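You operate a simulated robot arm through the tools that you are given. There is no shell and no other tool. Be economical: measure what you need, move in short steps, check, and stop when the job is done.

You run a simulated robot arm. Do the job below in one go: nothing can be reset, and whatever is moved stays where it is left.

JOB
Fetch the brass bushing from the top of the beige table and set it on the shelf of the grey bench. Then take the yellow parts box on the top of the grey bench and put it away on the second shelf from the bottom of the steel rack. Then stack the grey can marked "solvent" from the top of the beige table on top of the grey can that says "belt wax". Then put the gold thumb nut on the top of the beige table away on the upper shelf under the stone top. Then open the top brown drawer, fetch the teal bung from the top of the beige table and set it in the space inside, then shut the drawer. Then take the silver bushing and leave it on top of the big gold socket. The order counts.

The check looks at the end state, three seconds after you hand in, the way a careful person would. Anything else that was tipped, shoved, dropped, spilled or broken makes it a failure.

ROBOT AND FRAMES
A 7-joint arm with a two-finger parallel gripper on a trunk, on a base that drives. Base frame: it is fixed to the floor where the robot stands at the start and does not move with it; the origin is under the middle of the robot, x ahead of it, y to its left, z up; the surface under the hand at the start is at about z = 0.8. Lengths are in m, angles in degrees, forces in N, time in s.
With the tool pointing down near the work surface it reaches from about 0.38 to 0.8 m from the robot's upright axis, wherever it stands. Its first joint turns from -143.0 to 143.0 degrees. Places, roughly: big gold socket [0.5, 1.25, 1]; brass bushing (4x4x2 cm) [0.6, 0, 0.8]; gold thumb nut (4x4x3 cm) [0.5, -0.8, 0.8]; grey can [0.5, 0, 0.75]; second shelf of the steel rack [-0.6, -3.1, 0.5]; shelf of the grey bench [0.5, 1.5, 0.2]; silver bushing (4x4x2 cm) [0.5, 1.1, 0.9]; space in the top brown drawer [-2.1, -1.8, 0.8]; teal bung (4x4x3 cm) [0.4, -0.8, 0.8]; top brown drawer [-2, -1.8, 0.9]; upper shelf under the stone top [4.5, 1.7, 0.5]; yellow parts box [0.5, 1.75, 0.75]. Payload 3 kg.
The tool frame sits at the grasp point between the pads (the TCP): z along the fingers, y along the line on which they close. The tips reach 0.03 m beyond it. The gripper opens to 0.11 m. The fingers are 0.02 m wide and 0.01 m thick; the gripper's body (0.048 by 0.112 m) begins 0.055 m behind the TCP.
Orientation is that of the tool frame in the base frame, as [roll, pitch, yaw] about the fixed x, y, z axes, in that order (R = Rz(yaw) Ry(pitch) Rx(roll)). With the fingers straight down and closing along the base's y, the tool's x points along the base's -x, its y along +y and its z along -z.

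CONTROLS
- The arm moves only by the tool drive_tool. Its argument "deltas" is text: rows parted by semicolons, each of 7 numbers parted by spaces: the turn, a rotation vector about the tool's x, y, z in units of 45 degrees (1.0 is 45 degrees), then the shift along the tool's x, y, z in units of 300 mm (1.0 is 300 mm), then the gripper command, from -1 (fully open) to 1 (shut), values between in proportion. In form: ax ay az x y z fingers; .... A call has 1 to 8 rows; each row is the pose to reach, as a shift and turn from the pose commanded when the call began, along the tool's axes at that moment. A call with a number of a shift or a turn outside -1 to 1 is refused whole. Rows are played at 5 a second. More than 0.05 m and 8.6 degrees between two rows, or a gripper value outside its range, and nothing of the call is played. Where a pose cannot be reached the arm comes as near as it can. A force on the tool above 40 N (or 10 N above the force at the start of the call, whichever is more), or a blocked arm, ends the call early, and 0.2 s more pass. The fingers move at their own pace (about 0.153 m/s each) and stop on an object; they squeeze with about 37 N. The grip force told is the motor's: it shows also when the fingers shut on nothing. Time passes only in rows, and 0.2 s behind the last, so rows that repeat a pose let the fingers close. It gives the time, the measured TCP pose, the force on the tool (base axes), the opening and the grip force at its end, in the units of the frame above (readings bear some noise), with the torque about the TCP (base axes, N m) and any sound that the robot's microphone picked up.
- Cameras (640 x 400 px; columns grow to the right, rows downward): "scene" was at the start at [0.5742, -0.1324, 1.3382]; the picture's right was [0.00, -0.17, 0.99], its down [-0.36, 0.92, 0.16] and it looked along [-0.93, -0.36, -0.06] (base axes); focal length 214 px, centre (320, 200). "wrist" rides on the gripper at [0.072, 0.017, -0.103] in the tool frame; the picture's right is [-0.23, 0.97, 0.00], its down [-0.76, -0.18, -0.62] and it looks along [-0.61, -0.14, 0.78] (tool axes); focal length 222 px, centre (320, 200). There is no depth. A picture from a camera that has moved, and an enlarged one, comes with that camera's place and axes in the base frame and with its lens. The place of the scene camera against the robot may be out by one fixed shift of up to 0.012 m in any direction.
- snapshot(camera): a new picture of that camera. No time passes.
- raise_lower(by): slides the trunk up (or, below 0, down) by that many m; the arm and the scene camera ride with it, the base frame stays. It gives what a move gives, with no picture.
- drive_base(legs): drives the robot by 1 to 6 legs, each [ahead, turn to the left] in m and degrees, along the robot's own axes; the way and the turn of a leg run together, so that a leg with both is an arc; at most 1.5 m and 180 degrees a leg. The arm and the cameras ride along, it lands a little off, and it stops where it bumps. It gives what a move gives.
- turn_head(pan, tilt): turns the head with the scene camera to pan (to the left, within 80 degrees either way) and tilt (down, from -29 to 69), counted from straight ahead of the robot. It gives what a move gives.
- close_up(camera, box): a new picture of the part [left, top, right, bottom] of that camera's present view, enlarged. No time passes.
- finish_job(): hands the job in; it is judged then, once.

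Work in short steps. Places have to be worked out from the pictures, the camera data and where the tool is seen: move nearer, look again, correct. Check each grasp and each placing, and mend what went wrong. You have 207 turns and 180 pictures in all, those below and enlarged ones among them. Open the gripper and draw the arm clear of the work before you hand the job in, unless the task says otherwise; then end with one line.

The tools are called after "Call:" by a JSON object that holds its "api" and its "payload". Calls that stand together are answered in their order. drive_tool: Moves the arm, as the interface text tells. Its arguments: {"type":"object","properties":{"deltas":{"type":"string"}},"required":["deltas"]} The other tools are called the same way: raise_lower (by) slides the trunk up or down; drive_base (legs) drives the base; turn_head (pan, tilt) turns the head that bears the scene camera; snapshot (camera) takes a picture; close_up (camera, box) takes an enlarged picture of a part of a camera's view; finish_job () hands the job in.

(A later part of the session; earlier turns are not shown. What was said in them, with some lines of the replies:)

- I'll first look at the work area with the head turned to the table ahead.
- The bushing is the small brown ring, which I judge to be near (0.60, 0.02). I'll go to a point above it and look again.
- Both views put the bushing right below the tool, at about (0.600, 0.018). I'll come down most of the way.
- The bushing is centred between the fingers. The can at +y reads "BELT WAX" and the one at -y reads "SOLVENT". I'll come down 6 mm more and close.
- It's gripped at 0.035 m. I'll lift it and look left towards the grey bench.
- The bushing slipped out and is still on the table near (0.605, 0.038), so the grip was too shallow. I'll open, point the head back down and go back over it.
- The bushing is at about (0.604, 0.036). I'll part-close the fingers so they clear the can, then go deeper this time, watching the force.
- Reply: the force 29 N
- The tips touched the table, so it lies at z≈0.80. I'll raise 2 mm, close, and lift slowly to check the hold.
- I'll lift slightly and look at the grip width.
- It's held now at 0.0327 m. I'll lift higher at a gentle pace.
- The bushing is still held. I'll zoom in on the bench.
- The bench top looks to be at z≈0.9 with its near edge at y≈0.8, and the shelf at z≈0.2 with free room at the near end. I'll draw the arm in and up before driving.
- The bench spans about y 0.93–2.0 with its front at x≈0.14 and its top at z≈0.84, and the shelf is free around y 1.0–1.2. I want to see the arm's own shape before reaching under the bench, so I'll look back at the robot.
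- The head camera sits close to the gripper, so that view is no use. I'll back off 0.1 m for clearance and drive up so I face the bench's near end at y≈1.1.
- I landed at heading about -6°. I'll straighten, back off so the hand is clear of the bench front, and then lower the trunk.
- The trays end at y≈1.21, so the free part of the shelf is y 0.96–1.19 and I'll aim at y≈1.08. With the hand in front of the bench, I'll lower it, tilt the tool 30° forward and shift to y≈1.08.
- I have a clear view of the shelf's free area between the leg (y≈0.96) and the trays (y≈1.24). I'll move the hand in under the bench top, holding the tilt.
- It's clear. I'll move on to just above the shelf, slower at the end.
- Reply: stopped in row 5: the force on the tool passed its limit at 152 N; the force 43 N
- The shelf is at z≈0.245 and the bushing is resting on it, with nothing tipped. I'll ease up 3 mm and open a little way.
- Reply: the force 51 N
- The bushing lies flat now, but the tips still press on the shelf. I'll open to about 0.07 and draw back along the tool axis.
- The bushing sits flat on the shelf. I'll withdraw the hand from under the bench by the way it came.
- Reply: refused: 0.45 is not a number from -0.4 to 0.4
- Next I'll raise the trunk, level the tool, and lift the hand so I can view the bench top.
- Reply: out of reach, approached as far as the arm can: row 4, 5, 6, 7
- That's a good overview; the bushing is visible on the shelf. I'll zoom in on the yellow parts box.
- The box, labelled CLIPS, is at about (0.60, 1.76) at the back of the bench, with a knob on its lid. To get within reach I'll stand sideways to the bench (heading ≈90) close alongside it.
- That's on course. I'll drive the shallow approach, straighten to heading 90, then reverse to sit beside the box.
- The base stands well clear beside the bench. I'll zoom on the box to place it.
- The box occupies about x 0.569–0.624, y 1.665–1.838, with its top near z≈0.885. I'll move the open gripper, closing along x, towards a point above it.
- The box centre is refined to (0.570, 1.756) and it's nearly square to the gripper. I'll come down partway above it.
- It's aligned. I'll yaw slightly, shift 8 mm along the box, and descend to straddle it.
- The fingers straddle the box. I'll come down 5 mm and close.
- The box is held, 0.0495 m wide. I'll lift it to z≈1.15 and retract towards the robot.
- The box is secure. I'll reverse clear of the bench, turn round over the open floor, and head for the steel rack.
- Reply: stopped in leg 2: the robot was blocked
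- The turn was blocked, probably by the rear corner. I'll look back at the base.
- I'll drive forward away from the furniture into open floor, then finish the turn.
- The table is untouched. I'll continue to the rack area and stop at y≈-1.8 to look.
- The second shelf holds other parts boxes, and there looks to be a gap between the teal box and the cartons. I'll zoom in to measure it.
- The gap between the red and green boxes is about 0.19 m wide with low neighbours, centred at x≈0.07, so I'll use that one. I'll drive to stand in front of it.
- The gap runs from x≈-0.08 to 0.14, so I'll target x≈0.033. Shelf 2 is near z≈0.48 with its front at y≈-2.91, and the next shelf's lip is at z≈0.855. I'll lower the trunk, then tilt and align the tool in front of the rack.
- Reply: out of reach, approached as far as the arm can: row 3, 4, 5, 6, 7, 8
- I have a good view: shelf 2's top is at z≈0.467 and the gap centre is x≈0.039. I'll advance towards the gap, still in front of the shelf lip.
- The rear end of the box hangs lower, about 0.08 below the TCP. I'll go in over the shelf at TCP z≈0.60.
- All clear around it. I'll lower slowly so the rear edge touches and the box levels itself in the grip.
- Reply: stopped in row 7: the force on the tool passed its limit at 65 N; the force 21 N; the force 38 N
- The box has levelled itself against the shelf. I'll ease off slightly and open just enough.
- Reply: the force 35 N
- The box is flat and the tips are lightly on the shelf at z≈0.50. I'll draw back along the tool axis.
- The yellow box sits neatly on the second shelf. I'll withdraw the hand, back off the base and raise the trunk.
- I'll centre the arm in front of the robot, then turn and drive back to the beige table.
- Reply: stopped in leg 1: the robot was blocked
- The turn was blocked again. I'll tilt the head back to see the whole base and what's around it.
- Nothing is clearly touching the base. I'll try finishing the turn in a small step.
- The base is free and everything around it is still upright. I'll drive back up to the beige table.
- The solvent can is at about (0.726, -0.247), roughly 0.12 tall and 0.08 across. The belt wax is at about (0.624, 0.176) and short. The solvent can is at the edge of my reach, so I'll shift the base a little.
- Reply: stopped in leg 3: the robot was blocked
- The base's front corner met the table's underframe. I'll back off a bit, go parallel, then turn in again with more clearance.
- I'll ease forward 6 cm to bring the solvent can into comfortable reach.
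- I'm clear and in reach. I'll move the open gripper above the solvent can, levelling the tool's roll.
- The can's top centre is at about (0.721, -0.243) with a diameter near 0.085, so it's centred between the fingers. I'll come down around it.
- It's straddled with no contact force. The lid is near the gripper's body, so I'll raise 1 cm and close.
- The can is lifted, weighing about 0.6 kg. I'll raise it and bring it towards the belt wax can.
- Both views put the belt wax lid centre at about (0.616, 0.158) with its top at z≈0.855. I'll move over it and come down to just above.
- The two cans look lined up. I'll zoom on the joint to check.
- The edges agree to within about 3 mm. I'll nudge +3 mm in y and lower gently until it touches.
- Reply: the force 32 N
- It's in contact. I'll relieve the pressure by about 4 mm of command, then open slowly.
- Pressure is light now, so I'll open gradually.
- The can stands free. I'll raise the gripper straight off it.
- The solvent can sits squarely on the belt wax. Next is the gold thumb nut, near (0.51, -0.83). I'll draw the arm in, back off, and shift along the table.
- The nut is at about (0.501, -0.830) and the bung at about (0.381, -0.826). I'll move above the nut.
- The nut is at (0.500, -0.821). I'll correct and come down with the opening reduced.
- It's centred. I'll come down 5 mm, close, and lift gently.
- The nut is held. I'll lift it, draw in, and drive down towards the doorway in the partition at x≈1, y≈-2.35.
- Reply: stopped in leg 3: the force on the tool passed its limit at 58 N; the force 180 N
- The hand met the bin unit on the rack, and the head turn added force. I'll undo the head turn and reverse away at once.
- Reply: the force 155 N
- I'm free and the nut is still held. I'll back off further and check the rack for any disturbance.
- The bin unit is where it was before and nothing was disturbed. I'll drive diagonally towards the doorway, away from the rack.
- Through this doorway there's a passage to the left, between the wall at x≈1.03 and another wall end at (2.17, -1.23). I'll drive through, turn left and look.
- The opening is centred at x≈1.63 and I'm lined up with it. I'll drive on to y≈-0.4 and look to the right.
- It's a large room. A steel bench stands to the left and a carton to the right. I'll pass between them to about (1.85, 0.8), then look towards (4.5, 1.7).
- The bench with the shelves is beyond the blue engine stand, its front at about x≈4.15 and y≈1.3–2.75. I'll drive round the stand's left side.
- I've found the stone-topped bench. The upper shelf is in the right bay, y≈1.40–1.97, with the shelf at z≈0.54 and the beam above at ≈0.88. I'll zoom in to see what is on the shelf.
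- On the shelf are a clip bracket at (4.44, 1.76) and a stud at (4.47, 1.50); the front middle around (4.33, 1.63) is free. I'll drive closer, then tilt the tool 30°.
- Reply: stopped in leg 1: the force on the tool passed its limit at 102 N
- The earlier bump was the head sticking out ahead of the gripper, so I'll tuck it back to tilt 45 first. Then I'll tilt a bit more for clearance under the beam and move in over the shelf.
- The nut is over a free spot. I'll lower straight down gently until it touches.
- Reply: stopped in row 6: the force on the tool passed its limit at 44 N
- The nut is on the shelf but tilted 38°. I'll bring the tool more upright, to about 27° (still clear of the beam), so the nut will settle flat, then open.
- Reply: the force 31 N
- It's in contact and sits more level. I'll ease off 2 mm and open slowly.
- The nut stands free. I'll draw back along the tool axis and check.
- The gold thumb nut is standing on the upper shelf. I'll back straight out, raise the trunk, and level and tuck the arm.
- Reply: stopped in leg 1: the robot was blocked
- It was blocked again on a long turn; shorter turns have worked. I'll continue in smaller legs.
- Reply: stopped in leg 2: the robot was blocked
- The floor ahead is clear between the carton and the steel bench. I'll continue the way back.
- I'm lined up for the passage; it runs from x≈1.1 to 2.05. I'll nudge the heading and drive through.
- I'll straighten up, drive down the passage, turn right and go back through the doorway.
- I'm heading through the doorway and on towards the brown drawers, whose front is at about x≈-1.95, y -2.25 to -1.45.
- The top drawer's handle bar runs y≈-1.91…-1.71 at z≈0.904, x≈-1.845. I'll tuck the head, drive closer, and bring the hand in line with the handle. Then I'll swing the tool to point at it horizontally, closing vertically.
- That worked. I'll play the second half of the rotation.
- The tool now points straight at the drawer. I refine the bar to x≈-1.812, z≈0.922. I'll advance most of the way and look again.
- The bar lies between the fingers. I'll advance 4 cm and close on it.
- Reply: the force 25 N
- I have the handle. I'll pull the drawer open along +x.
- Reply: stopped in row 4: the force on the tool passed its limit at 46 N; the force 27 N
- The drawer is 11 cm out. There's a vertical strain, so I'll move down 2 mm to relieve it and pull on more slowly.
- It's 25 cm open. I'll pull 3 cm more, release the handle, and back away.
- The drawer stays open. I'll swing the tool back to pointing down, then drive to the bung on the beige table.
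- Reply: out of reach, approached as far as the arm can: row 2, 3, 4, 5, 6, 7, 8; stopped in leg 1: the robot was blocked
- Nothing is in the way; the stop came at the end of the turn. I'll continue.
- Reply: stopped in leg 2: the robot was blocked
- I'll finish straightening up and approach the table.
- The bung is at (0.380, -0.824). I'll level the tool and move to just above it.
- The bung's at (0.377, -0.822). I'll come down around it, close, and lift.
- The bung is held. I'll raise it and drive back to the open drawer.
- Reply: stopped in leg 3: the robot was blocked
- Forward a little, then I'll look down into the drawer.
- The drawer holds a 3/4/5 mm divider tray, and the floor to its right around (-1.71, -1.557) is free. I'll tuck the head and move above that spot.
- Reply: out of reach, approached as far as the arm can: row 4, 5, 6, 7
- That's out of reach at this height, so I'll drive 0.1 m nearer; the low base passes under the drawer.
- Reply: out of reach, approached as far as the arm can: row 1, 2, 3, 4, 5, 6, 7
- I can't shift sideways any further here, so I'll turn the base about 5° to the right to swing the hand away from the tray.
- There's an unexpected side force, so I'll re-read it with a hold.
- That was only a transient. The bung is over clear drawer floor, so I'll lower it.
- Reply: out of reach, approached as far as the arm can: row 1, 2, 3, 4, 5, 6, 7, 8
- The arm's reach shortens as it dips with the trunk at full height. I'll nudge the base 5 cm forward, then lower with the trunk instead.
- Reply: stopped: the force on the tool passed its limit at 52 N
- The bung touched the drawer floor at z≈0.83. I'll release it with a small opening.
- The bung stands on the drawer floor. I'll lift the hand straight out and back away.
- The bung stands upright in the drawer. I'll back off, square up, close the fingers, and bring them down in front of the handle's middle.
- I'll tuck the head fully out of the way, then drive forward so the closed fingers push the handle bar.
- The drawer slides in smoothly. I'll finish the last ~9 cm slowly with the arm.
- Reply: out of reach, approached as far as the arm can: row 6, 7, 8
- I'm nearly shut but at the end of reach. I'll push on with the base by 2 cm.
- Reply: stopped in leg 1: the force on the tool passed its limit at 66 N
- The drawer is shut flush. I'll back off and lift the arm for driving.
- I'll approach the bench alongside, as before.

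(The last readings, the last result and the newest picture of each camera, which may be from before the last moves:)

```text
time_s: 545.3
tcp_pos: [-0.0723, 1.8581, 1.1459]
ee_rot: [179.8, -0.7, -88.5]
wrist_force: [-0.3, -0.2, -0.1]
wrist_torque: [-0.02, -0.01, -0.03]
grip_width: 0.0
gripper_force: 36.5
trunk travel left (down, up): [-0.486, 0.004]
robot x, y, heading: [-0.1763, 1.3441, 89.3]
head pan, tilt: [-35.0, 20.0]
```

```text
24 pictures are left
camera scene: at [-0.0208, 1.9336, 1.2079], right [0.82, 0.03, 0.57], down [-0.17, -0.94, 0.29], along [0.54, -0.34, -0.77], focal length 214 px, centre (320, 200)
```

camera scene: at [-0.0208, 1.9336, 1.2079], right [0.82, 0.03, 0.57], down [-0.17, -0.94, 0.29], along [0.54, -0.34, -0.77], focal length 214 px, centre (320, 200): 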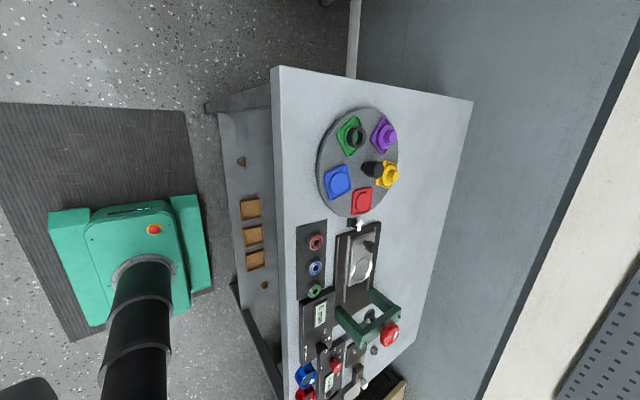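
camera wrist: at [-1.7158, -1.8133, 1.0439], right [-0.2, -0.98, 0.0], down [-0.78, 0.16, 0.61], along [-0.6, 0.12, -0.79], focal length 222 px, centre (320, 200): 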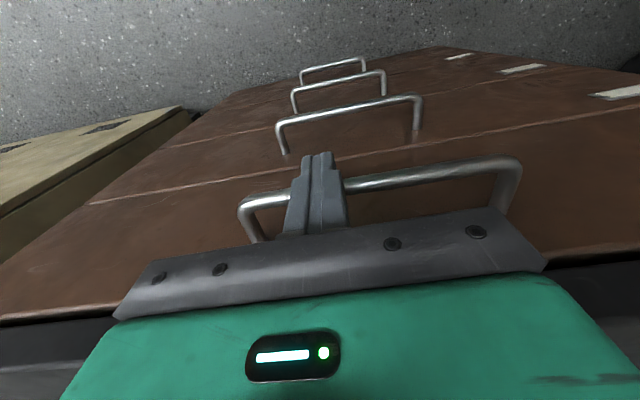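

I'm well placed beside the bench. I'll swing the arm over to above the silver bushing at about (0.497, 1.127).

Call:
{"api": "drive_tool", "payload": {"deltas": "0 0 0 0.118 -0.087 0 -0.5;0 0 0 0.236 -0.175 0 -0.5;0 0 0 0.354 -0.262 0 -0.5;0 0 0 0.473 -0.35 0 -0.5;0 0 0 0.59 -0.437 0 -0.5;0 0 0 0.709 -0.525 0 -0.5;0 0 0 0.827 -0.612 0 -0.5"}}

Call:
{"api": "drive_tool", "payload": {"deltas": "0 0 0 0.118 -0.087 0 -0.5;0 0 0 0.236 -0.175 0 -0.5;0 0 0 0.354 -0.262 0 -0.5;0 0 0 0.473 -0.35 0 -0.5;0 0 0 0.59 -0.437 0 -0.5;0 0 0 0.709 -0.525 0 -0.5;0 0 0 0.827 -0.612 0 -0.5"}}

Call:
{"api": "drive_tool", "payload": {"deltas": "0 0 0 0.118 -0.087 0 -0.5;0 0 0 0.236 -0.175 0 -0.5;0 0 0 0.354 -0.262 0 -0.5;0 0 0 0.473 -0.35 0 -0.5;0 0 0 0.59 -0.437 0 -0.5;0 0 0 0.709 -0.525 0 -0.5;0 0 0 0.827 -0.612 0 -0.5"}}

Call:
{"api": "turn_head", "payload": {"pan": 0, "tilt": 45}}

Call:
{"api": "snapshot", "payload": {"camera": "wrist"}}

Call:
{"api": "snapshot", "payload": {"camera": "scene"}}

```text
time_s: 546.9
tcp_pos: [0.1188, 1.6132, 1.1463]
ee_rot: [179.8, -0.7, -88.5]
wrist_force: [0.8, -0.2, 0.5]
wrist_torque: [0.0, -0.04, -0.03]
grip_width: 0.0825
gripper_force: 0.1
trunk travel left (down, up): [-0.486, 0.004]
robot x, y, heading: [-0.1803, 1.3428, 89.2]
head pan, tilt: [-35.0, 20.0]
```

```text
time_s: 548.5
tcp_pos: [0.3065, 1.3721, 1.1525]
ee_rot: [179.8, -0.6, -88.5]
wrist_force: [-0.1, 0.3, 0.0]
wrist_torque: [-0.01, -0.04, 0.0]
grip_width: 0.0824
gripper_force: 0.1
trunk travel left (down, up): [-0.486, 0.004]
robot x, y, heading: [-0.1771, 1.3437, 89.3]
head pan, tilt: [-35.0, 20.0]
```

```text
time_s: 550.1
tcp_pos: [0.4796, 1.1538, 1.1517]
ee_rot: [179.8, -0.7, -88.4]
wrist_force: [0.0, 0.5, -0.9]
wrist_torque: [-0.1, 0.05, 0.0]
grip_width: 0.0826
gripper_force: 0.1
out of reach, approached as far as the arm can: row 7
trunk travel left (down, up): [-0.486, 0.004]
robot x, y, heading: [-0.1791, 1.344, 89.5]
head pan, tilt: [-35.0, 20.0]
```

```text
time_s: 551.1
tcp_pos: [0.479, 1.1525, 1.1504]
ee_rot: [179.7, -0.7, -88.5]
wrist_force: [-0.1, 0.2, 0.3]
wrist_torque: [-0.04, 0.01, 0.0]
grip_width: 0.0827
gripper_force: 0.0
trunk travel left (down, up): [-0.486, 0.004]
robot x, y, heading: [-0.1798, 1.343, 89.1]
head pan, tilt: [0.0, 45.0]
```

```text
23 pictures are left
camera wrist: at [0.4641, 1.0792, 1.257], right [-0.98, 0.2, 0.0], down [0.16, 0.77, 0.61], along [0.12, 0.6, -0.79], focal length 222 px, centre (320, 200)
```

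wrist: 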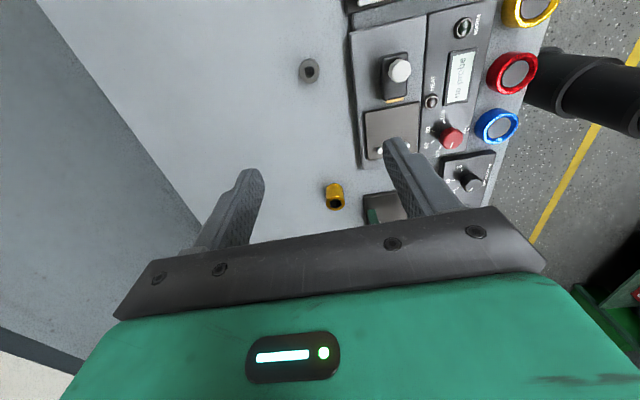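

```text
22 pictures are left
camera scene: at [0.4792, 1.1878, 1.2095], right [1.0, 0.03, 0.0], down [0.02, -0.7, 0.71], along [0.02, -0.71, -0.7], focal length 214 px, centre (320, 200)
```

scene: 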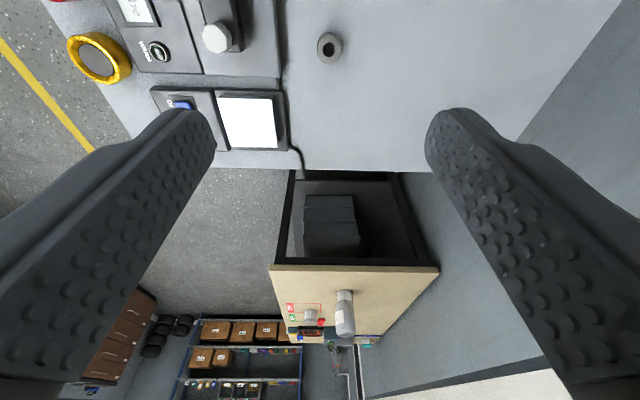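

The silver bushing is at (0.492, 1.127). The gold socket stands at about (0.489, 1.357), its top at z≈0.905. I'll lower the trunk a bit for reach and come down over the bushing.

Call:
{"api": "raise_lower", "payload": {"by": -0.1}}

Call:
{"api": "drive_tool", "payload": {"deltas": "0 0 0 0.02 -0.01 0.1 -0.5;0 0 0 0.045 -0.02 0.2 -0.5;0 0 0 0.07 -0.03 0.3 -0.5;0 0 0 0.086 -0.041 0.4 -0.5;0 0 0 0.086 -0.041 0.4 -0.5"}}

Call:
{"api": "snapshot", "payload": {"camera": "scene"}}

Call:
{"api": "snapshot", "payload": {"camera": "wrist"}}

```text
time_s: 552.5
tcp_pos: [0.4794, 1.1521, 1.0533]
ee_rot: [179.8, -0.7, -88.5]
wrist_force: [-1.1, -0.3, -0.1]
wrist_torque: [0.02, 0.03, 0.0]
grip_width: 0.0826
gripper_force: 0.1
trunk travel left (down, up): [-0.386, 0.104]
robot x, y, heading: [-0.1802, 1.3466, 89.3]
head pan, tilt: [0.0, 45.0]
```

```text
time_s: 553.6
tcp_pos: [0.4759, 1.1584, 0.9857]
ee_rot: [179.8, -0.6, -88.6]
wrist_force: [-0.2, 1.0, 0.6]
wrist_torque: [0.02, 0.02, -0.03]
grip_width: 0.0826
gripper_force: 0.1
out of reach, approached as far as the arm can: row 1, 2, 3, 4, 5
trunk travel left (down, up): [-0.386, 0.104]
robot x, y, heading: [-0.1751, 1.3445, 89.3]
head pan, tilt: [0.0, 45.0]
```

```text
21 pictures are left
camera scene: at [0.4765, 1.1947, 1.0427], right [1.0, 0.03, 0.0], down [0.02, -0.7, 0.71], along [0.02, -0.71, -0.7], focal length 214 px, centre (320, 200)
```

scene: 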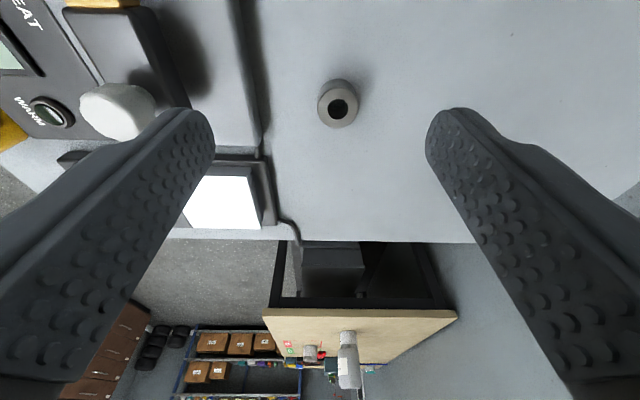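

```text
20 pictures are left
camera wrist: at [0.4613, 1.0861, 1.0901], right [-0.98, 0.2, 0.0], down [0.16, 0.77, 0.61], along [0.13, 0.6, -0.79], focal length 222 px, centre (320, 200)
```

wrist: 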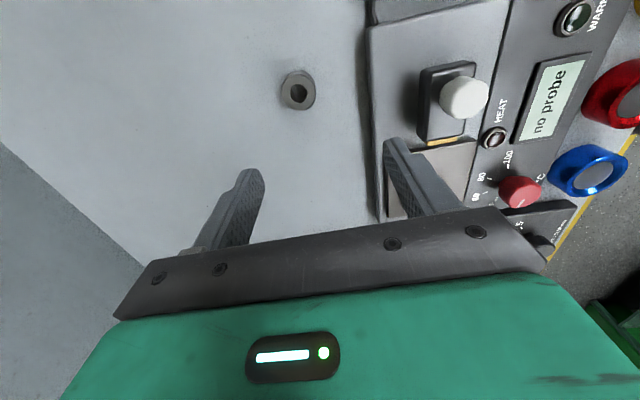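

The wrist is near a limit with this yaw, and the probe device is close to one finger. I'll reverse the base 0.12 m and turn the gripper 90° so it closes along y.

Call:
{"api": "drive_base", "payload": {"legs": [[-0.12, 0]]}}

Call:
{"api": "drive_tool", "payload": {"deltas": "0 0 0.12 0 0 -0.02 -0.5;0 0 0.25 0 0 -0.04 -0.5;0 0 0.37 0 0 -0.06 -0.5;0 0 0.5 0 0 -0.06 -0.5;0 0 0.62 0 0 -0.06 -0.5;0 0 0.75 0 0 -0.06 -0.5;0 0 0.87 0 0 -0.06 -0.5;0 0 0.99 0 0 -0.06 -0.5"}}

Call:
{"api": "drive_tool", "payload": {"deltas": "0 0 0.12 0 0 0 -0.5;0 0 0.25 0 0 0 -0.5;0 0 0.37 0 0 0 -0.5;0 0 0.5 0 0 0 -0.5;0 0 0.62 0 0 0 -0.5;0 0 0.75 0 0 0 -0.5;0 0 0.87 0 0 0 -0.5;0 0 0.99 0 0 0 -0.5"}}

```text
time_s: 554.9
tcp_pos: [0.475, 1.0405, 0.9845]
ee_rot: [179.9, -0.6, -88.5]
wrist_force: [-1.1, 0.4, -0.1]
wrist_torque: [-0.02, -0.02, 0.0]
grip_width: 0.0828
gripper_force: 0.1
trunk travel left (down, up): [-0.386, 0.104]
robot x, y, heading: [-0.1771, 1.2242, 89.5]
head pan, tilt: [0.0, 45.0]
```

```text
time_s: 556.7
tcp_pos: [0.4758, 1.0407, 1.004]
ee_rot: [-179.7, -0.5, -133.1]
wrist_force: [-0.9, 0.5, 0.7]
wrist_torque: [-0.02, 0.01, 0.0]
grip_width: 0.0824
gripper_force: 0.0
trunk travel left (down, up): [-0.386, 0.104]
robot x, y, heading: [-0.1768, 1.2277, 89.2]
head pan, tilt: [0.0, 45.0]
```

```text
time_s: 558.5
tcp_pos: [0.4759, 1.0409, 1.0025]
ee_rot: [-179.5, -0.3, -177.7]
wrist_force: [0.3, 1.0, -0.5]
wrist_torque: [-0.01, 0.01, -0.01]
grip_width: 0.0828
gripper_force: 0.1
trunk travel left (down, up): [-0.386, 0.104]
robot x, y, heading: [-0.1817, 1.2169, 89.1]
head pan, tilt: [0.0, 45.0]
```

The arm is free again. I'll move above the bushing.

Call:
{"api": "drive_tool", "payload": {"deltas": "0 0 0 -0.02 0.09 0.06 -0.5;0 0 0 -0.04 0.19 0.12 -0.5;0 0 0 -0.065 0.284 0.18 -0.5;0 0 0 -0.065 0.284 0.242 -0.5;0 0 0 -0.065 0.284 0.242 -0.5"}}

Call:
{"api": "snapshot", "payload": {"camera": "scene"}}

Call:
{"api": "snapshot", "payload": {"camera": "wrist"}}

```text
time_s: 559.7
tcp_pos: [0.4865, 1.124, 0.9316]
ee_rot: [-179.6, 0.0, -177.6]
wrist_force: [0.0, 0.2, 0.7]
wrist_torque: [0.0, -0.01, -0.02]
grip_width: 0.0826
gripper_force: 0.1
out of reach, approached as far as the arm can: row 4, 5
trunk travel left (down, up): [-0.386, 0.104]
robot x, y, heading: [-0.1812, 1.2201, 89.1]
head pan, tilt: [0.0, 45.0]
```

```text
19 pictures are left
camera scene: at [0.5271, 1.1234, 0.9891], right [0.04, -1.0, 0.01], down [-0.71, -0.02, 0.71], along [-0.71, -0.04, -0.71], focal length 214 px, centre (320, 200)
```

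scene: 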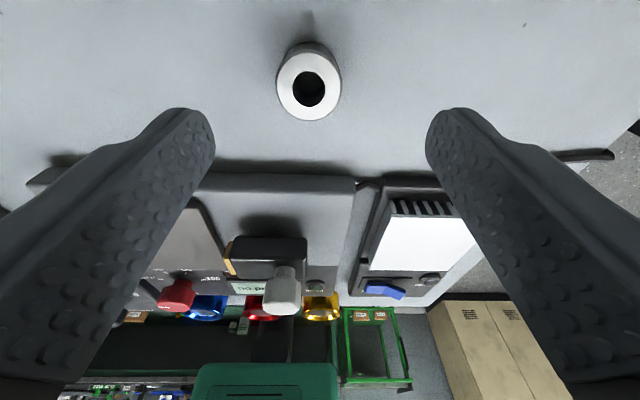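

```text
18 pictures are left
camera wrist: at [0.4138, 1.1387, 1.0352], right [0.19, 0.98, -0.01], down [0.77, -0.14, 0.62], along [0.61, -0.12, -0.78], focal length 222 px, centre (320, 200)
```

wrist: 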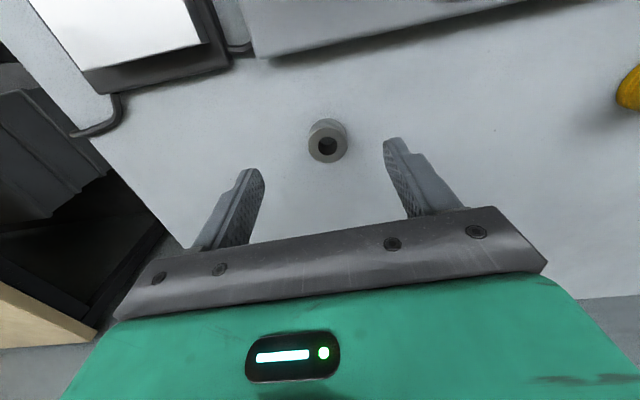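

The bushing is at (0.490, 1.128), nearly centred. I'm at the arm's reach limit, so I'll nudge in y and lower with the trunk.

Call:
{"api": "drive_tool", "payload": {"deltas": "0 0 0 -0.01 0.013 0 -0.5;0 0 0 -0.01 0.013 0 -0.5"}}

Call:
{"api": "raise_lower", "payload": {"by": -0.048}}

Call:
{"api": "close_up", "payload": {"camera": "scene", "box": [160, 50, 480, 250]}}

```text
time_s: 560.3
tcp_pos: [0.4871, 1.1296, 0.9315]
ee_rot: [-179.6, 0.0, -177.4]
wrist_force: [-1.3, 0.0, 0.2]
wrist_torque: [0.03, 0.01, 0.0]
grip_width: 0.0826
gripper_force: 0.1
trunk travel left (down, up): [-0.386, 0.104]
robot x, y, heading: [-0.1812, 1.2242, 88.9]
head pan, tilt: [0.0, 45.0]
```

```text
time_s: 561.2
tcp_pos: [0.4865, 1.1279, 0.8838]
ee_rot: [-179.6, 0.0, -177.5]
wrist_force: [0.0, 0.0, 0.2]
wrist_torque: [0.01, 0.02, 0.0]
grip_width: 0.0825
gripper_force: 0.0
trunk travel left (down, up): [-0.338, 0.152]
robot x, y, heading: [-0.18, 1.2218, 89.4]
head pan, tilt: [0.0, 45.0]
```

```text
2.00 times, centred on (320, 150) of scene
camera zoom: at [0.5272, 1.1274, 0.9414], right [0.04, -1.0, 0.01], down [-0.71, -0.03, 0.71], along [-0.71, -0.04, -0.71], focal length 429 px, centre (320, 300)
```

zoom: 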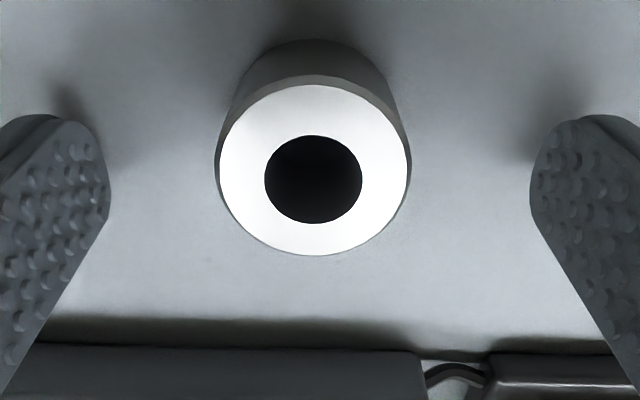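

It's centred. I'll lower 5 mm more and close.

Call:
{"api": "raise_lower", "payload": {"by": -0.006}}

Call:
{"api": "drive_tool", "payload": {"deltas": "0 0 0 0 0 0 0;0 0 0 0 0 0 1;0 0 0 0 0 0 1;0 0 0 0 0 0 1"}}

Call:
{"api": "raise_lower", "payload": {"by": 0.015}}

Call:
{"api": "close_up", "payload": {"camera": "scene", "box": [160, 50, 480, 250]}}

```text
time_s: 561.7
tcp_pos: [0.4879, 1.1288, 0.8805]
ee_rot: [-179.5, 0.3, -177.5]
wrist_force: [-3.9, 0.3, 31.6]
wrist_torque: [1.42, 0.45, 0.26]
grip_width: 0.0825
gripper_force: 0.1
trunk travel left (down, up): [-0.332, 0.158]
robot x, y, heading: [-0.1804, 1.2205, 89.2]
head pan, tilt: [0.0, 45.0]
```

```text
time_s: 562.0
tcp_pos: [0.4883, 1.135, 0.8806]
ee_rot: [-179.9, 0.2, -177.2]
wrist_force: [-6.8, 6.3, 15.1]
wrist_torque: [0.64, 0.4, 0.18]
grip_width: 0.0586
gripper_force: 3.5
trunk travel left (down, up): [-0.332, 0.158]
robot x, y, heading: [-0.1783, 1.2263, 89.4]
head pan, tilt: [0.0, 45.0]
stopped in row 1: the force on the tool passed its limit at 48 N (the readings are from after the stop); the commanded pose is now the measured one
```

```text
time_s: 562.7
tcp_pos: [0.4888, 1.1337, 0.8938]
ee_rot: [-179.9, 0.1, -177.4]
wrist_force: [0.5, 0.3, -1.3]
wrist_torque: [0.01, 0.02, 0.02]
grip_width: 0.055
gripper_force: 0.0
trunk travel left (down, up): [-0.347, 0.143]
robot x, y, heading: [-0.1802, 1.2195, 89.0]
head pan, tilt: [0.0, 45.0]
```

```text
2.00 times, centred on (320, 150) of scene
camera zoom: at [0.5282, 1.1321, 0.9516], right [0.05, -1.0, 0.0], down [-0.71, -0.03, 0.71], along [-0.7, -0.03, -0.71], focal length 429 px, centre (320, 300)
```

zoom: 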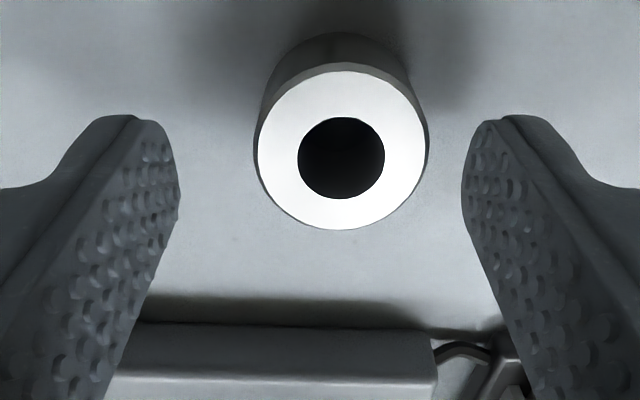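

The tips touched the surface (z≈0.85) and the grip was interrupted; the bushing is still in place at y≈1.126. I'll re-centre, lower to 2 mm above the surface and close.

Call:
{"api": "drive_tool", "payload": {"deltas": "0 0 0 0 -0.025 0 -0.2;0 0 0 0 -0.025 0.02 -0.2;0 0 0 0 -0.025 0.034 -0.2;0 0 0 0 -0.025 0.034 0.2;0 0 0 0 -0.025 0.034 1;0 0 0 0 -0.025 0.034 1;0 0 0 0 -0.025 0.034 1"}}

Call:
{"api": "raise_lower", "payload": {"by": 0.03}}

Call:
{"api": "close_up", "payload": {"camera": "scene", "box": [160, 50, 480, 250]}}

```text
time_s: 564.3
tcp_pos: [0.4875, 1.126, 0.8831]
ee_rot: [-179.9, 0.2, -177.4]
wrist_force: [0.8, -0.2, 1.0]
wrist_torque: [0.05, -0.05, -0.01]
grip_width: 0.0301
gripper_force: 37.0
trunk travel left (down, up): [-0.347, 0.143]
robot x, y, heading: [-0.1812, 1.2231, 89.5]
head pan, tilt: [0.0, 45.0]
```

```text
time_s: 565.0
tcp_pos: [0.4877, 1.1268, 0.9136]
ee_rot: [-179.9, 0.2, -177.4]
wrist_force: [0.0, -0.4, -1.2]
wrist_torque: [-0.01, 0.0, 0.03]
grip_width: 0.0304
gripper_force: 37.0
trunk travel left (down, up): [-0.377, 0.113]
robot x, y, heading: [-0.1788, 1.2252, 89.6]
head pan, tilt: [0.0, 45.0]
```

```text
2.00 times, centred on (320, 150) of scene
camera zoom: at [0.5277, 1.1238, 0.9717], right [0.05, -1.0, 0.0], down [-0.71, -0.03, 0.7], along [-0.7, -0.03, -0.71], focal length 429 px, centre (320, 300)
```

zoom: 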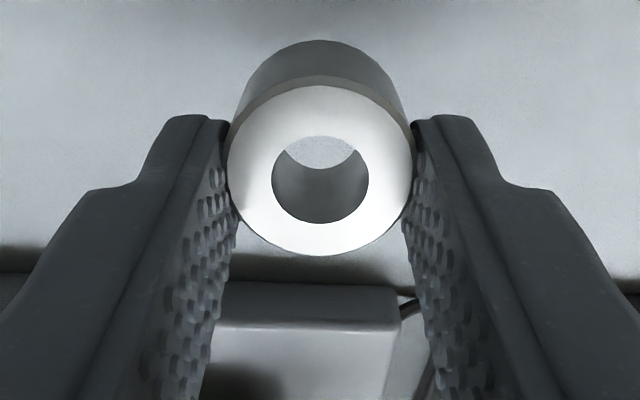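

The bushing is held firmly. I'll raise it and move towards the socket for a closer look.

Call:
{"api": "raise_lower", "payload": {"by": 0.08}}

Call:
{"api": "drive_tool", "payload": {"deltas": "0 0 0 0 0.1 0 1;0 0 0 0 0.2 0 1;0 0 0 0 0.3 0 1;0 0 0 0 0.4 0 1;0 0 0 0 0.5 0 1;0 0 0 0 0.5 0 1"}}

Call:
{"api": "snapshot", "payload": {"camera": "wrist"}}

Call:
{"api": "snapshot", "payload": {"camera": "scene"}}

```text
time_s: 566.2
tcp_pos: [0.4888, 1.1255, 0.994]
ee_rot: [-179.9, 0.0, -177.3]
wrist_force: [0.0, 0.2, -0.6]
wrist_torque: [0.01, -0.01, 0.01]
grip_width: 0.0302
gripper_force: 36.8
trunk travel left (down, up): [-0.457, 0.033]
robot x, y, heading: [-0.1773, 1.2207, 89.2]
head pan, tilt: [0.0, 45.0]
```

```text
time_s: 567.6
tcp_pos: [0.4577, 1.2527, 0.9955]
ee_rot: [178.8, 0.9, -176.1]
wrist_force: [0.1, 0.5, -0.8]
wrist_torque: [-0.02, -0.01, 0.0]
grip_width: 0.0302
gripper_force: 37.3
out of reach, approached as far as the arm can: row 3, 4, 5, 6
trunk travel left (down, up): [-0.457, 0.033]
robot x, y, heading: [-0.1792, 1.2187, 89.1]
head pan, tilt: [0.0, 45.0]
```

```text
14 pictures are left
camera wrist: at [0.3828, 1.2612, 1.099], right [0.16, 0.99, 0.02], down [0.76, -0.14, 0.63], along [0.63, -0.08, -0.78], focal length 222 px, centre (320, 200)
```

wrist: 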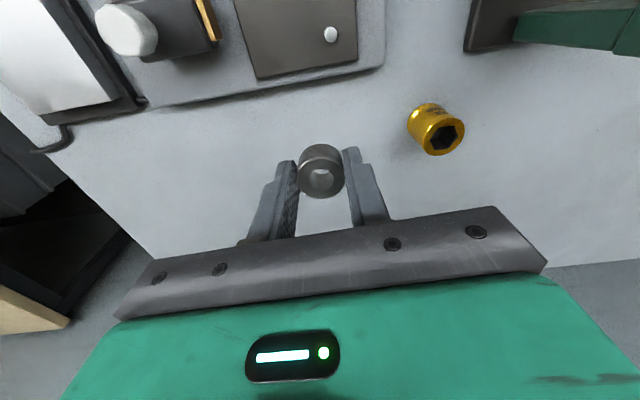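

```text
13 pictures are left
camera scene: at [0.4972, 1.2503, 1.0542], right [0.07, -1.0, -0.02], down [-0.72, -0.06, 0.7], along [-0.7, -0.03, -0.72], focal length 214 px, centre (320, 200)
```

scene: 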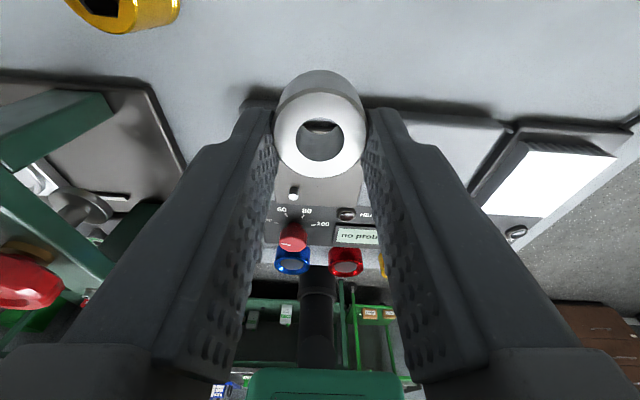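

The arm is at a reach limit with this wrist yaw. The earlier yaw, along the robot's heading, reached further. I'll advance the base 0.09 m and turn the gripper back by 90°.

Call:
{"api": "drive_base", "payload": {"legs": [[0.09, 0]]}}

Call:
{"api": "drive_tool", "payload": {"deltas": "0 0 -0.12 0 0 0 1;0 0 -0.25 0 0 0 1;0 0 -0.37 0 0 0 1;0 0 -0.5 0 0 0 1;0 0 -0.62 0 0 0 1;0 0 -0.75 0 0 0 1;0 0 -0.87 0 0 0 1;0 0 -0.98 0 0 0 1"}}

Call:
{"api": "drive_tool", "payload": {"deltas": "0 0 -0.12 0 0 0 1;0 0 -0.25 0 0 0 1;0 0 -0.37 0 0 0 1;0 0 -0.5 0 0 0 1;0 0 -0.62 0 0 0 1;0 0 -0.75 0 0 0 1;0 0 -0.87 0 0 0 1;0 0 -0.98 0 0 0 1"}}

```text
time_s: 568.7
tcp_pos: [0.4592, 1.3438, 0.9951]
ee_rot: [178.8, 0.9, -176.1]
wrist_force: [0.5, -0.4, -1.3]
wrist_torque: [-0.01, -0.04, 0.01]
grip_width: 0.0301
gripper_force: 37.3
trunk travel left (down, up): [-0.457, 0.033]
robot x, y, heading: [-0.1761, 1.3144, 89.2]
head pan, tilt: [0.0, 45.0]
```

```text
time_s: 570.5
tcp_pos: [0.4591, 1.3468, 0.996]
ee_rot: [179.8, 1.5, -131.9]
wrist_force: [0.7, -0.2, -1.1]
wrist_torque: [-0.01, -0.03, 0.02]
grip_width: 0.0302
gripper_force: 36.7
trunk travel left (down, up): [-0.457, 0.033]
robot x, y, heading: [-0.1785, 1.3183, 89.5]
head pan, tilt: [0.0, 45.0]
```

```text
time_s: 572.3
tcp_pos: [0.4595, 1.3443, 0.9957]
ee_rot: [-179.1, 1.2, -87.7]
wrist_force: [0.1, -0.8, -1.2]
wrist_torque: [-0.02, 0.02, 0.0]
grip_width: 0.0302
gripper_force: 37.2
trunk travel left (down, up): [-0.457, 0.033]
robot x, y, heading: [-0.1759, 1.3168, 89.4]
head pan, tilt: [0.0, 45.0]
```

I'll level the tool and shift to x≈0.488, just short of the socket, then look.

Call:
{"api": "drive_tool", "payload": {"deltas": "-0.01 0.013 0 0.03 -0.05 0 1;-0.02 0.027 0 0.06 -0.1 0 1;-0.02 0.027 0 0.06 -0.1 0 1"}}

Call:
{"api": "snapshot", "payload": {"camera": "wrist"}}

Call:
{"api": "snapshot", "payload": {"camera": "scene"}}

```text
time_s: 573.1
tcp_pos: [0.4901, 1.3293, 0.9943]
ee_rot: [179.9, 0.0, -87.8]
wrist_force: [-0.1, 0.5, -0.9]
wrist_torque: [-0.01, -0.01, 0.01]
grip_width: 0.0304
gripper_force: 36.7
trunk travel left (down, up): [-0.457, 0.033]
robot x, y, heading: [-0.175, 1.316, 89.3]
head pan, tilt: [0.0, 45.0]
```

```text
12 pictures are left
camera wrist: at [0.4761, 1.2549, 1.0985], right [-0.98, 0.19, 0.0], down [0.15, 0.77, 0.62], along [0.12, 0.61, -0.78], focal length 222 px, centre (320, 200)
```

wrist: 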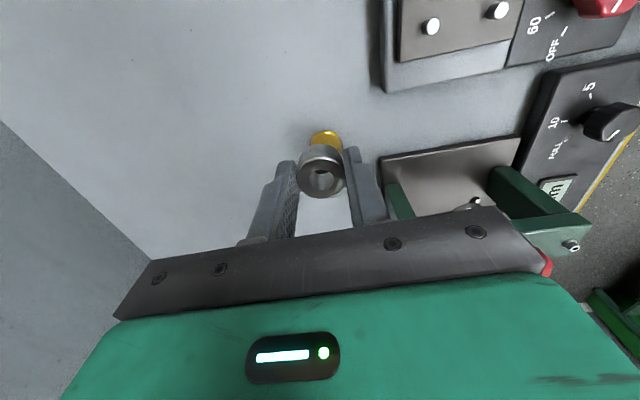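

```text
11 pictures are left
camera scene: at [0.4898, 1.3642, 1.0521], right [1.0, 0.04, 0.0], down [0.03, -0.71, 0.71], along [0.03, -0.71, -0.71], focal length 214 px, centre (320, 200)
```

scene: 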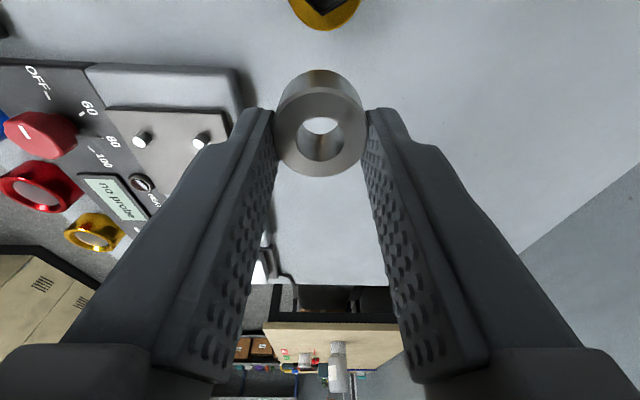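

The socket's centre is at about (0.493, 1.366). I'll move the bushing over it, come down to just above, and check.

Call:
{"api": "drive_tool", "payload": {"deltas": "0 0 0 -0.06 -0.007 0 1;0 0 0 -0.117 -0.015 0 1;0 0 0 -0.117 -0.015 0.05 1;0 0 0 -0.117 -0.015 0.1 1;0 0 0 -0.117 -0.015 0.1 1"}}

Call:
{"api": "close_up", "payload": {"camera": "scene", "box": [200, 0, 440, 180]}}

Call:
{"api": "close_up", "payload": {"camera": "wrist", "box": [220, 80, 420, 240]}}

```text
time_s: 574.3
tcp_pos: [0.4933, 1.3634, 0.964]
ee_rot: [180.0, 0.0, -87.9]
wrist_force: [-0.6, -0.7, -1.1]
wrist_torque: [0.0, 0.01, 0.02]
grip_width: 0.0303
gripper_force: 36.6
trunk travel left (down, up): [-0.457, 0.033]
robot x, y, heading: [-0.1787, 1.3179, 89.5]
head pan, tilt: [0.0, 45.0]
```

```text
2.22 times, centred on (320, 90) of scene
camera zoom: at [0.4922, 1.3986, 1.0219], right [1.0, 0.04, 0.0], down [0.03, -0.71, 0.71], along [0.03, -0.71, -0.71], focal length 477 px, centre (320, 444)
```

zoom: 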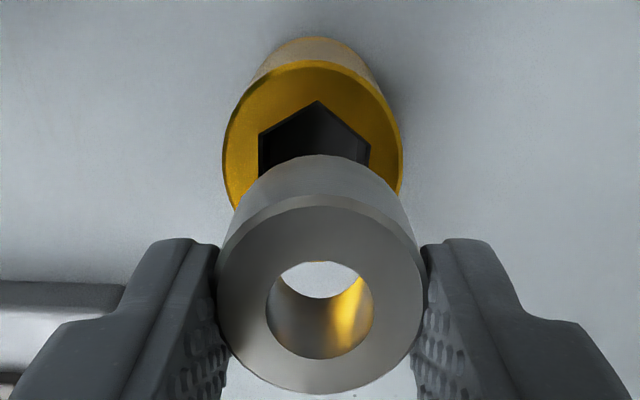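

```text
2.50 times, centred on (320, 160) of wrist
camera zoom: at [0.4783, 1.2892, 1.0681], right [-0.98, 0.19, 0.0], down [0.15, 0.77, 0.62], along [0.12, 0.61, -0.78], focal length 555 px, centre (320, 300)
```

zoom: 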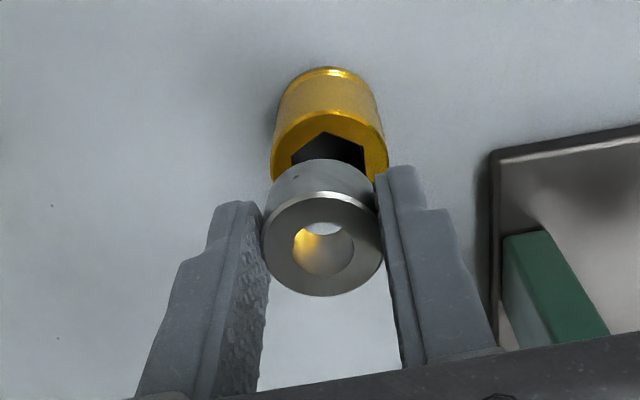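

The bushing is nearly over the socket. I'll correct by (-2.5, +4.5) mm and lower gently until it touches.

Call:
{"api": "drive_tool", "payload": {"deltas": "0 0 0 -0.015 0.008 0.03 1;0 0 0 -0.015 0.008 0.06 1;0 0 0 -0.015 0.008 0.085 1;0 0 0 -0.015 0.008 0.1 1;0 0 0 -0.015 0.008 0.11 1;0 0 0 -0.015 0.008 0.118 1;0 0 0 -0.015 0.008 0.124 1;0 0 0 -0.015 0.008 0.13 1"}}

```text
time_s: 576.1
tcp_pos: [0.4821, 1.3743, 0.9324]
ee_rot: [-180.0, 0.1, -87.8]
wrist_force: [-0.2, 0.5, -0.6]
wrist_torque: [0.06, -0.03, 0.03]
grip_width: 0.0301
gripper_force: 36.6
out of reach, approached as far as the arm can: row 2, 3, 4, 5, 6, 7, 8
trunk travel left (down, up): [-0.457, 0.033]
robot x, y, heading: [-0.1739, 1.3127, 89.4]
head pan, tilt: [0.0, 45.0]
```

The arm hit its reach limit while dipping, but nothing was touched. I'll go back up to the reachable height over the target and lower with the trunk instead.

Call:
{"api": "drive_tool", "payload": {"deltas": "0 0 0 0 0 -0.05 1;0 0 0 0.01 -0.01 -0.1 1;0 0 0 0.026 -0.03 -0.105 1;0 0 0 0.026 -0.03 -0.105 1"}}

```text
time_s: 577.1
tcp_pos: [0.4907, 1.3675, 0.9643]
ee_rot: [179.9, 0.1, -87.8]
wrist_force: [0.0, 0.5, -0.7]
wrist_torque: [0.0, -0.03, 0.0]
grip_width: 0.0303
gripper_force: 37.0
trunk travel left (down, up): [-0.457, 0.033]
robot x, y, heading: [-0.1804, 1.3169, 89.4]
head pan, tilt: [0.0, 45.0]
```

That's exactly on target. I'll lower with the trunk now.

Call:
{"api": "raise_lower", "payload": {"by": -0.03}}

Call:
{"api": "close_up", "payload": {"camera": "wrist", "box": [220, 80, 420, 240]}}

Call:
{"api": "close_up", "payload": {"camera": "scene", "box": [200, 0, 440, 180]}}

```text
time_s: 577.8
tcp_pos: [0.4917, 1.3689, 0.9346]
ee_rot: [180.0, 0.1, -87.8]
wrist_force: [-0.2, -0.4, 0.3]
wrist_torque: [0.0, -0.02, -0.03]
grip_width: 0.0303
gripper_force: 36.8
trunk travel left (down, up): [-0.427, 0.063]
robot x, y, heading: [-0.1792, 1.3121, 89.3]
head pan, tilt: [0.0, 45.0]
```

```text
2.50 times, centred on (320, 160) of wrist
camera zoom: at [0.4777, 1.2939, 1.0385], right [-0.98, 0.19, 0.0], down [0.15, 0.77, 0.62], along [0.12, 0.61, -0.78], focal length 555 px, centre (320, 300)
```

zoom: 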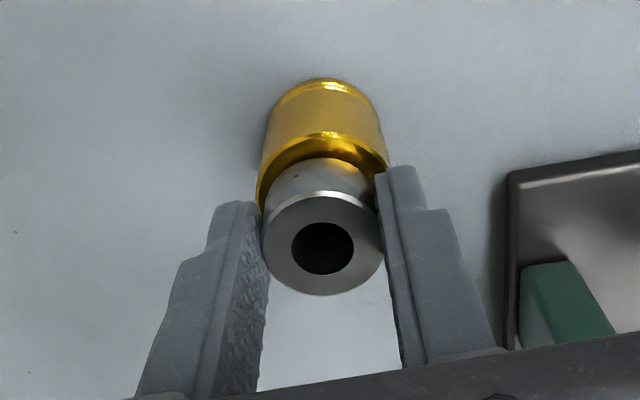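

```text
2.22 times, centred on (320, 90) of scene
camera zoom: at [0.4915, 1.4033, 0.9924], right [1.0, 0.04, 0.0], down [0.03, -0.71, 0.71], along [0.03, -0.71, -0.71], focal length 477 px, centre (320, 444)
```

zoom: 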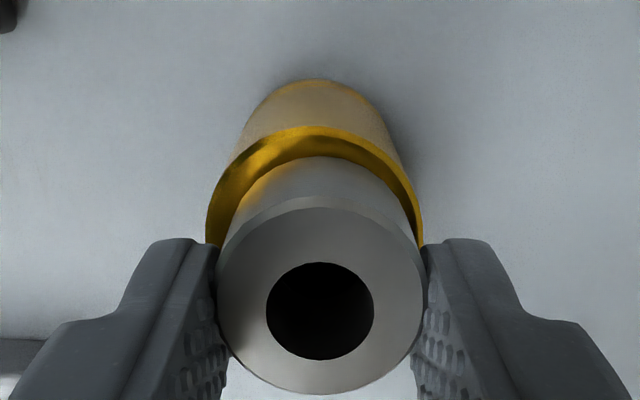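

It's well centred, about 9 mm above the socket. I'll lower the last bit in small steps.

Call:
{"api": "raise_lower", "payload": {"by": -0.006}}

Call:
{"api": "raise_lower", "payload": {"by": -0.003}}

```text
time_s: 578.4
tcp_pos: [0.492, 1.3681, 0.931]
ee_rot: [-179.8, 0.1, -87.8]
wrist_force: [-2.6, 1.0, 30.3]
wrist_torque: [0.14, 0.1, -0.03]
grip_width: 0.0303
gripper_force: 37.2
trunk travel left (down, up): [-0.421, 0.069]
robot x, y, heading: [-0.1761, 1.3125, 89.4]
head pan, tilt: [0.0, 45.0]
```

```text
time_s: 578.9
tcp_pos: [0.4918, 1.3683, 0.9284]
ee_rot: [-179.7, 0.1, -87.8]
wrist_force: [1.1, 0.5, 37.1]
wrist_torque: [0.05, 0.18, 0.0]
grip_width: 0.03
gripper_force: 36.7
trunk travel left (down, up): [-0.418, 0.072]
robot x, y, heading: [-0.1782, 1.3104, 89.6]
head pan, tilt: [0.0, 45.0]
```

It's seated on the socket. I'll relieve the pressure a few mm before opening.

Call:
{"api": "raise_lower", "payload": {"by": 0.005}}

```text
time_s: 579.5
tcp_pos: [0.4917, 1.3692, 0.9295]
ee_rot: [179.9, 0.2, -87.8]
wrist_force: [-0.5, 0.7, -0.2]
wrist_torque: [0.01, -0.01, 0.0]
grip_width: 0.0302
gripper_force: 36.8
trunk travel left (down, up): [-0.423, 0.067]
robot x, y, heading: [-0.1796, 1.3152, 89.3]
head pan, tilt: [0.0, 45.0]
```

The force is zero now, so I'll open the fingers gradually.

Call:
{"api": "drive_tool", "payload": {"deltas": "0 0 0 0 0 0 0.4;0 0 0 0 0 0 0.3;0 0 0 0 0 0 0.1;0 0 0 0 0 0 -0.2;0 0 0 0 0 0 -0.4"}}

Call:
{"api": "close_up", "payload": {"camera": "scene", "box": [200, 0, 440, 180]}}

```text
time_s: 580.6
tcp_pos: [0.4922, 1.3679, 0.9299]
ee_rot: [180.0, 0.1, -87.8]
wrist_force: [-0.2, 0.1, 0.4]
wrist_torque: [-0.01, -0.03, -0.02]
grip_width: 0.0767
gripper_force: 0.0
trunk travel left (down, up): [-0.423, 0.067]
robot x, y, heading: [-0.1802, 1.3124, 89.8]
head pan, tilt: [0.0, 45.0]
```

```text
2.22 times, centred on (320, 90) of scene
camera zoom: at [0.4915, 1.4033, 0.9884], right [1.0, 0.04, 0.0], down [0.03, -0.71, 0.71], along [0.03, -0.71, -0.71], focal length 477 px, centre (320, 444)
```

zoom: 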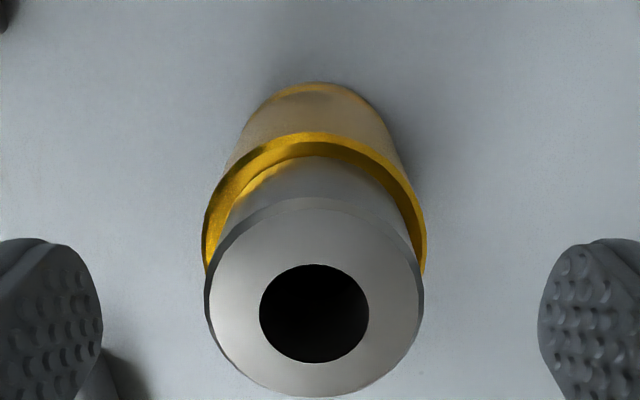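

The bushing sits centred and flat on the gold socket. I'll raise the gripper straight off with the trunk and the arm, then draw clear.

Call:
{"api": "raise_lower", "payload": {"by": 0.065}}

Call:
{"api": "drive_tool", "payload": {"deltas": "0 0 0 0 0 -0.1 -0.4;0 0 0 0 0 -0.2 -0.4;0 0 0 0 0 -0.3 -0.4;0 0 0 0 0 -0.4 -0.4;0 0 0 0 0 -0.5 -0.4"}}

Call:
{"api": "snapshot", "payload": {"camera": "wrist"}}

```text
time_s: 581.7
tcp_pos: [0.4919, 1.3675, 0.9954]
ee_rot: [-180.0, 0.1, -87.7]
wrist_force: [-0.4, -0.4, 0.6]
wrist_torque: [-0.02, -0.01, 0.01]
grip_width: 0.077
gripper_force: 0.1
trunk travel left (down, up): [-0.488, 0.002]
robot x, y, heading: [-0.1773, 1.3149, 89.5]
head pan, tilt: [0.0, 45.0]
```

```text
time_s: 582.9
tcp_pos: [0.4918, 1.3686, 1.1465]
ee_rot: [-180.0, 0.1, -87.8]
wrist_force: [0.0, 0.2, -0.1]
wrist_torque: [0.0, 0.03, 0.0]
grip_width: 0.0769
gripper_force: 0.0
trunk travel left (down, up): [-0.488, 0.002]
robot x, y, heading: [-0.1791, 1.3144, 89.2]
head pan, tilt: [0.0, 45.0]
```

```text
5 pictures are left
camera wrist: at [0.478, 1.2943, 1.2505], right [-0.98, 0.19, 0.0], down [0.15, 0.77, 0.62], along [0.12, 0.61, -0.78], focal length 222 px, centre (320, 200)
```

wrist: 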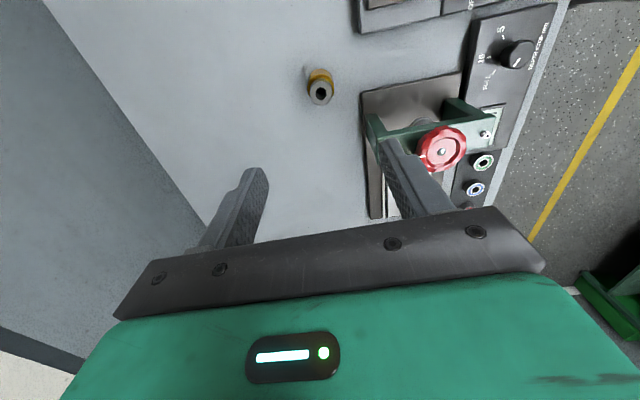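

The bushing rests on the socket. I'll draw the arm back clear of the bench, open, and take one last look.

Call:
{"api": "drive_tool", "payload": {"deltas": "0 0 0 0.05 0.1 0 -1;0 0 0 0.1 0.22 0 -1;0 0 0 0.15 0.34 0 -1;0 0 0 0.17 0.46 0 -1;0 0 0 0.17 0.58 0 -1;0 0 0 0.17 0.7 0 -1;0 0 0 0.17 0.82 0 -1"}}

Call:
{"api": "turn_head", "payload": {"pan": -45, "tilt": 30}}

Call:
{"api": "snapshot", "payload": {"camera": "scene"}}

```text
time_s: 584.5
tcp_pos: [0.247, 1.3084, 1.1455]
ee_rot: [-179.8, 0.1, -87.9]
wrist_force: [0.3, -0.2, 0.0]
wrist_torque: [0.04, 0.02, 0.02]
grip_width: 0.1101
gripper_force: 0.1
trunk travel left (down, up): [-0.488, 0.002]
robot x, y, heading: [-0.1779, 1.3134, 89.3]
head pan, tilt: [0.0, 45.0]
```

```text
time_s: 585.6
tcp_pos: [0.2472, 1.3073, 1.1461]
ee_rot: [-180.0, 0.0, -87.8]
wrist_force: [0.4, 0.0, 0.4]
wrist_torque: [-0.01, 0.0, -0.02]
grip_width: 0.1098
gripper_force: 0.0
trunk travel left (down, up): [-0.488, 0.002]
robot x, y, heading: [-0.1757, 1.3172, 89.4]
head pan, tilt: [-45.0, 30.0]
```

```text
4 pictures are left
camera scene: at [0.3101, 1.3683, 1.2209], right [0.71, 0.03, 0.71], down [-0.32, -0.88, 0.35], along [0.63, -0.48, -0.61], focal length 214 px, centre (320, 200)
```

scene: 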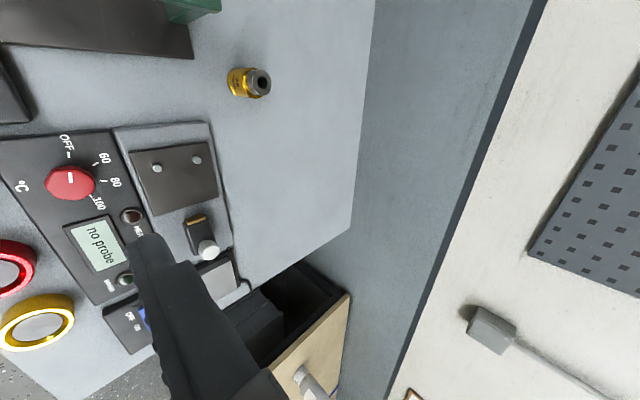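

The bushing stands on the gold socket, the solvent can is still stacked on the belt wax, and the arm is clear with the gripper open. I'm handing the job in.

Call:
{"api": "finish_job", "payload": {}}

```text
The job is handed in.
```

All six steps were done in the order given and the job is handed in. I didn't see the bung again after shutting the drawer, and my hand knocked the bin unit on the rack once, which showed no shift when I checked.
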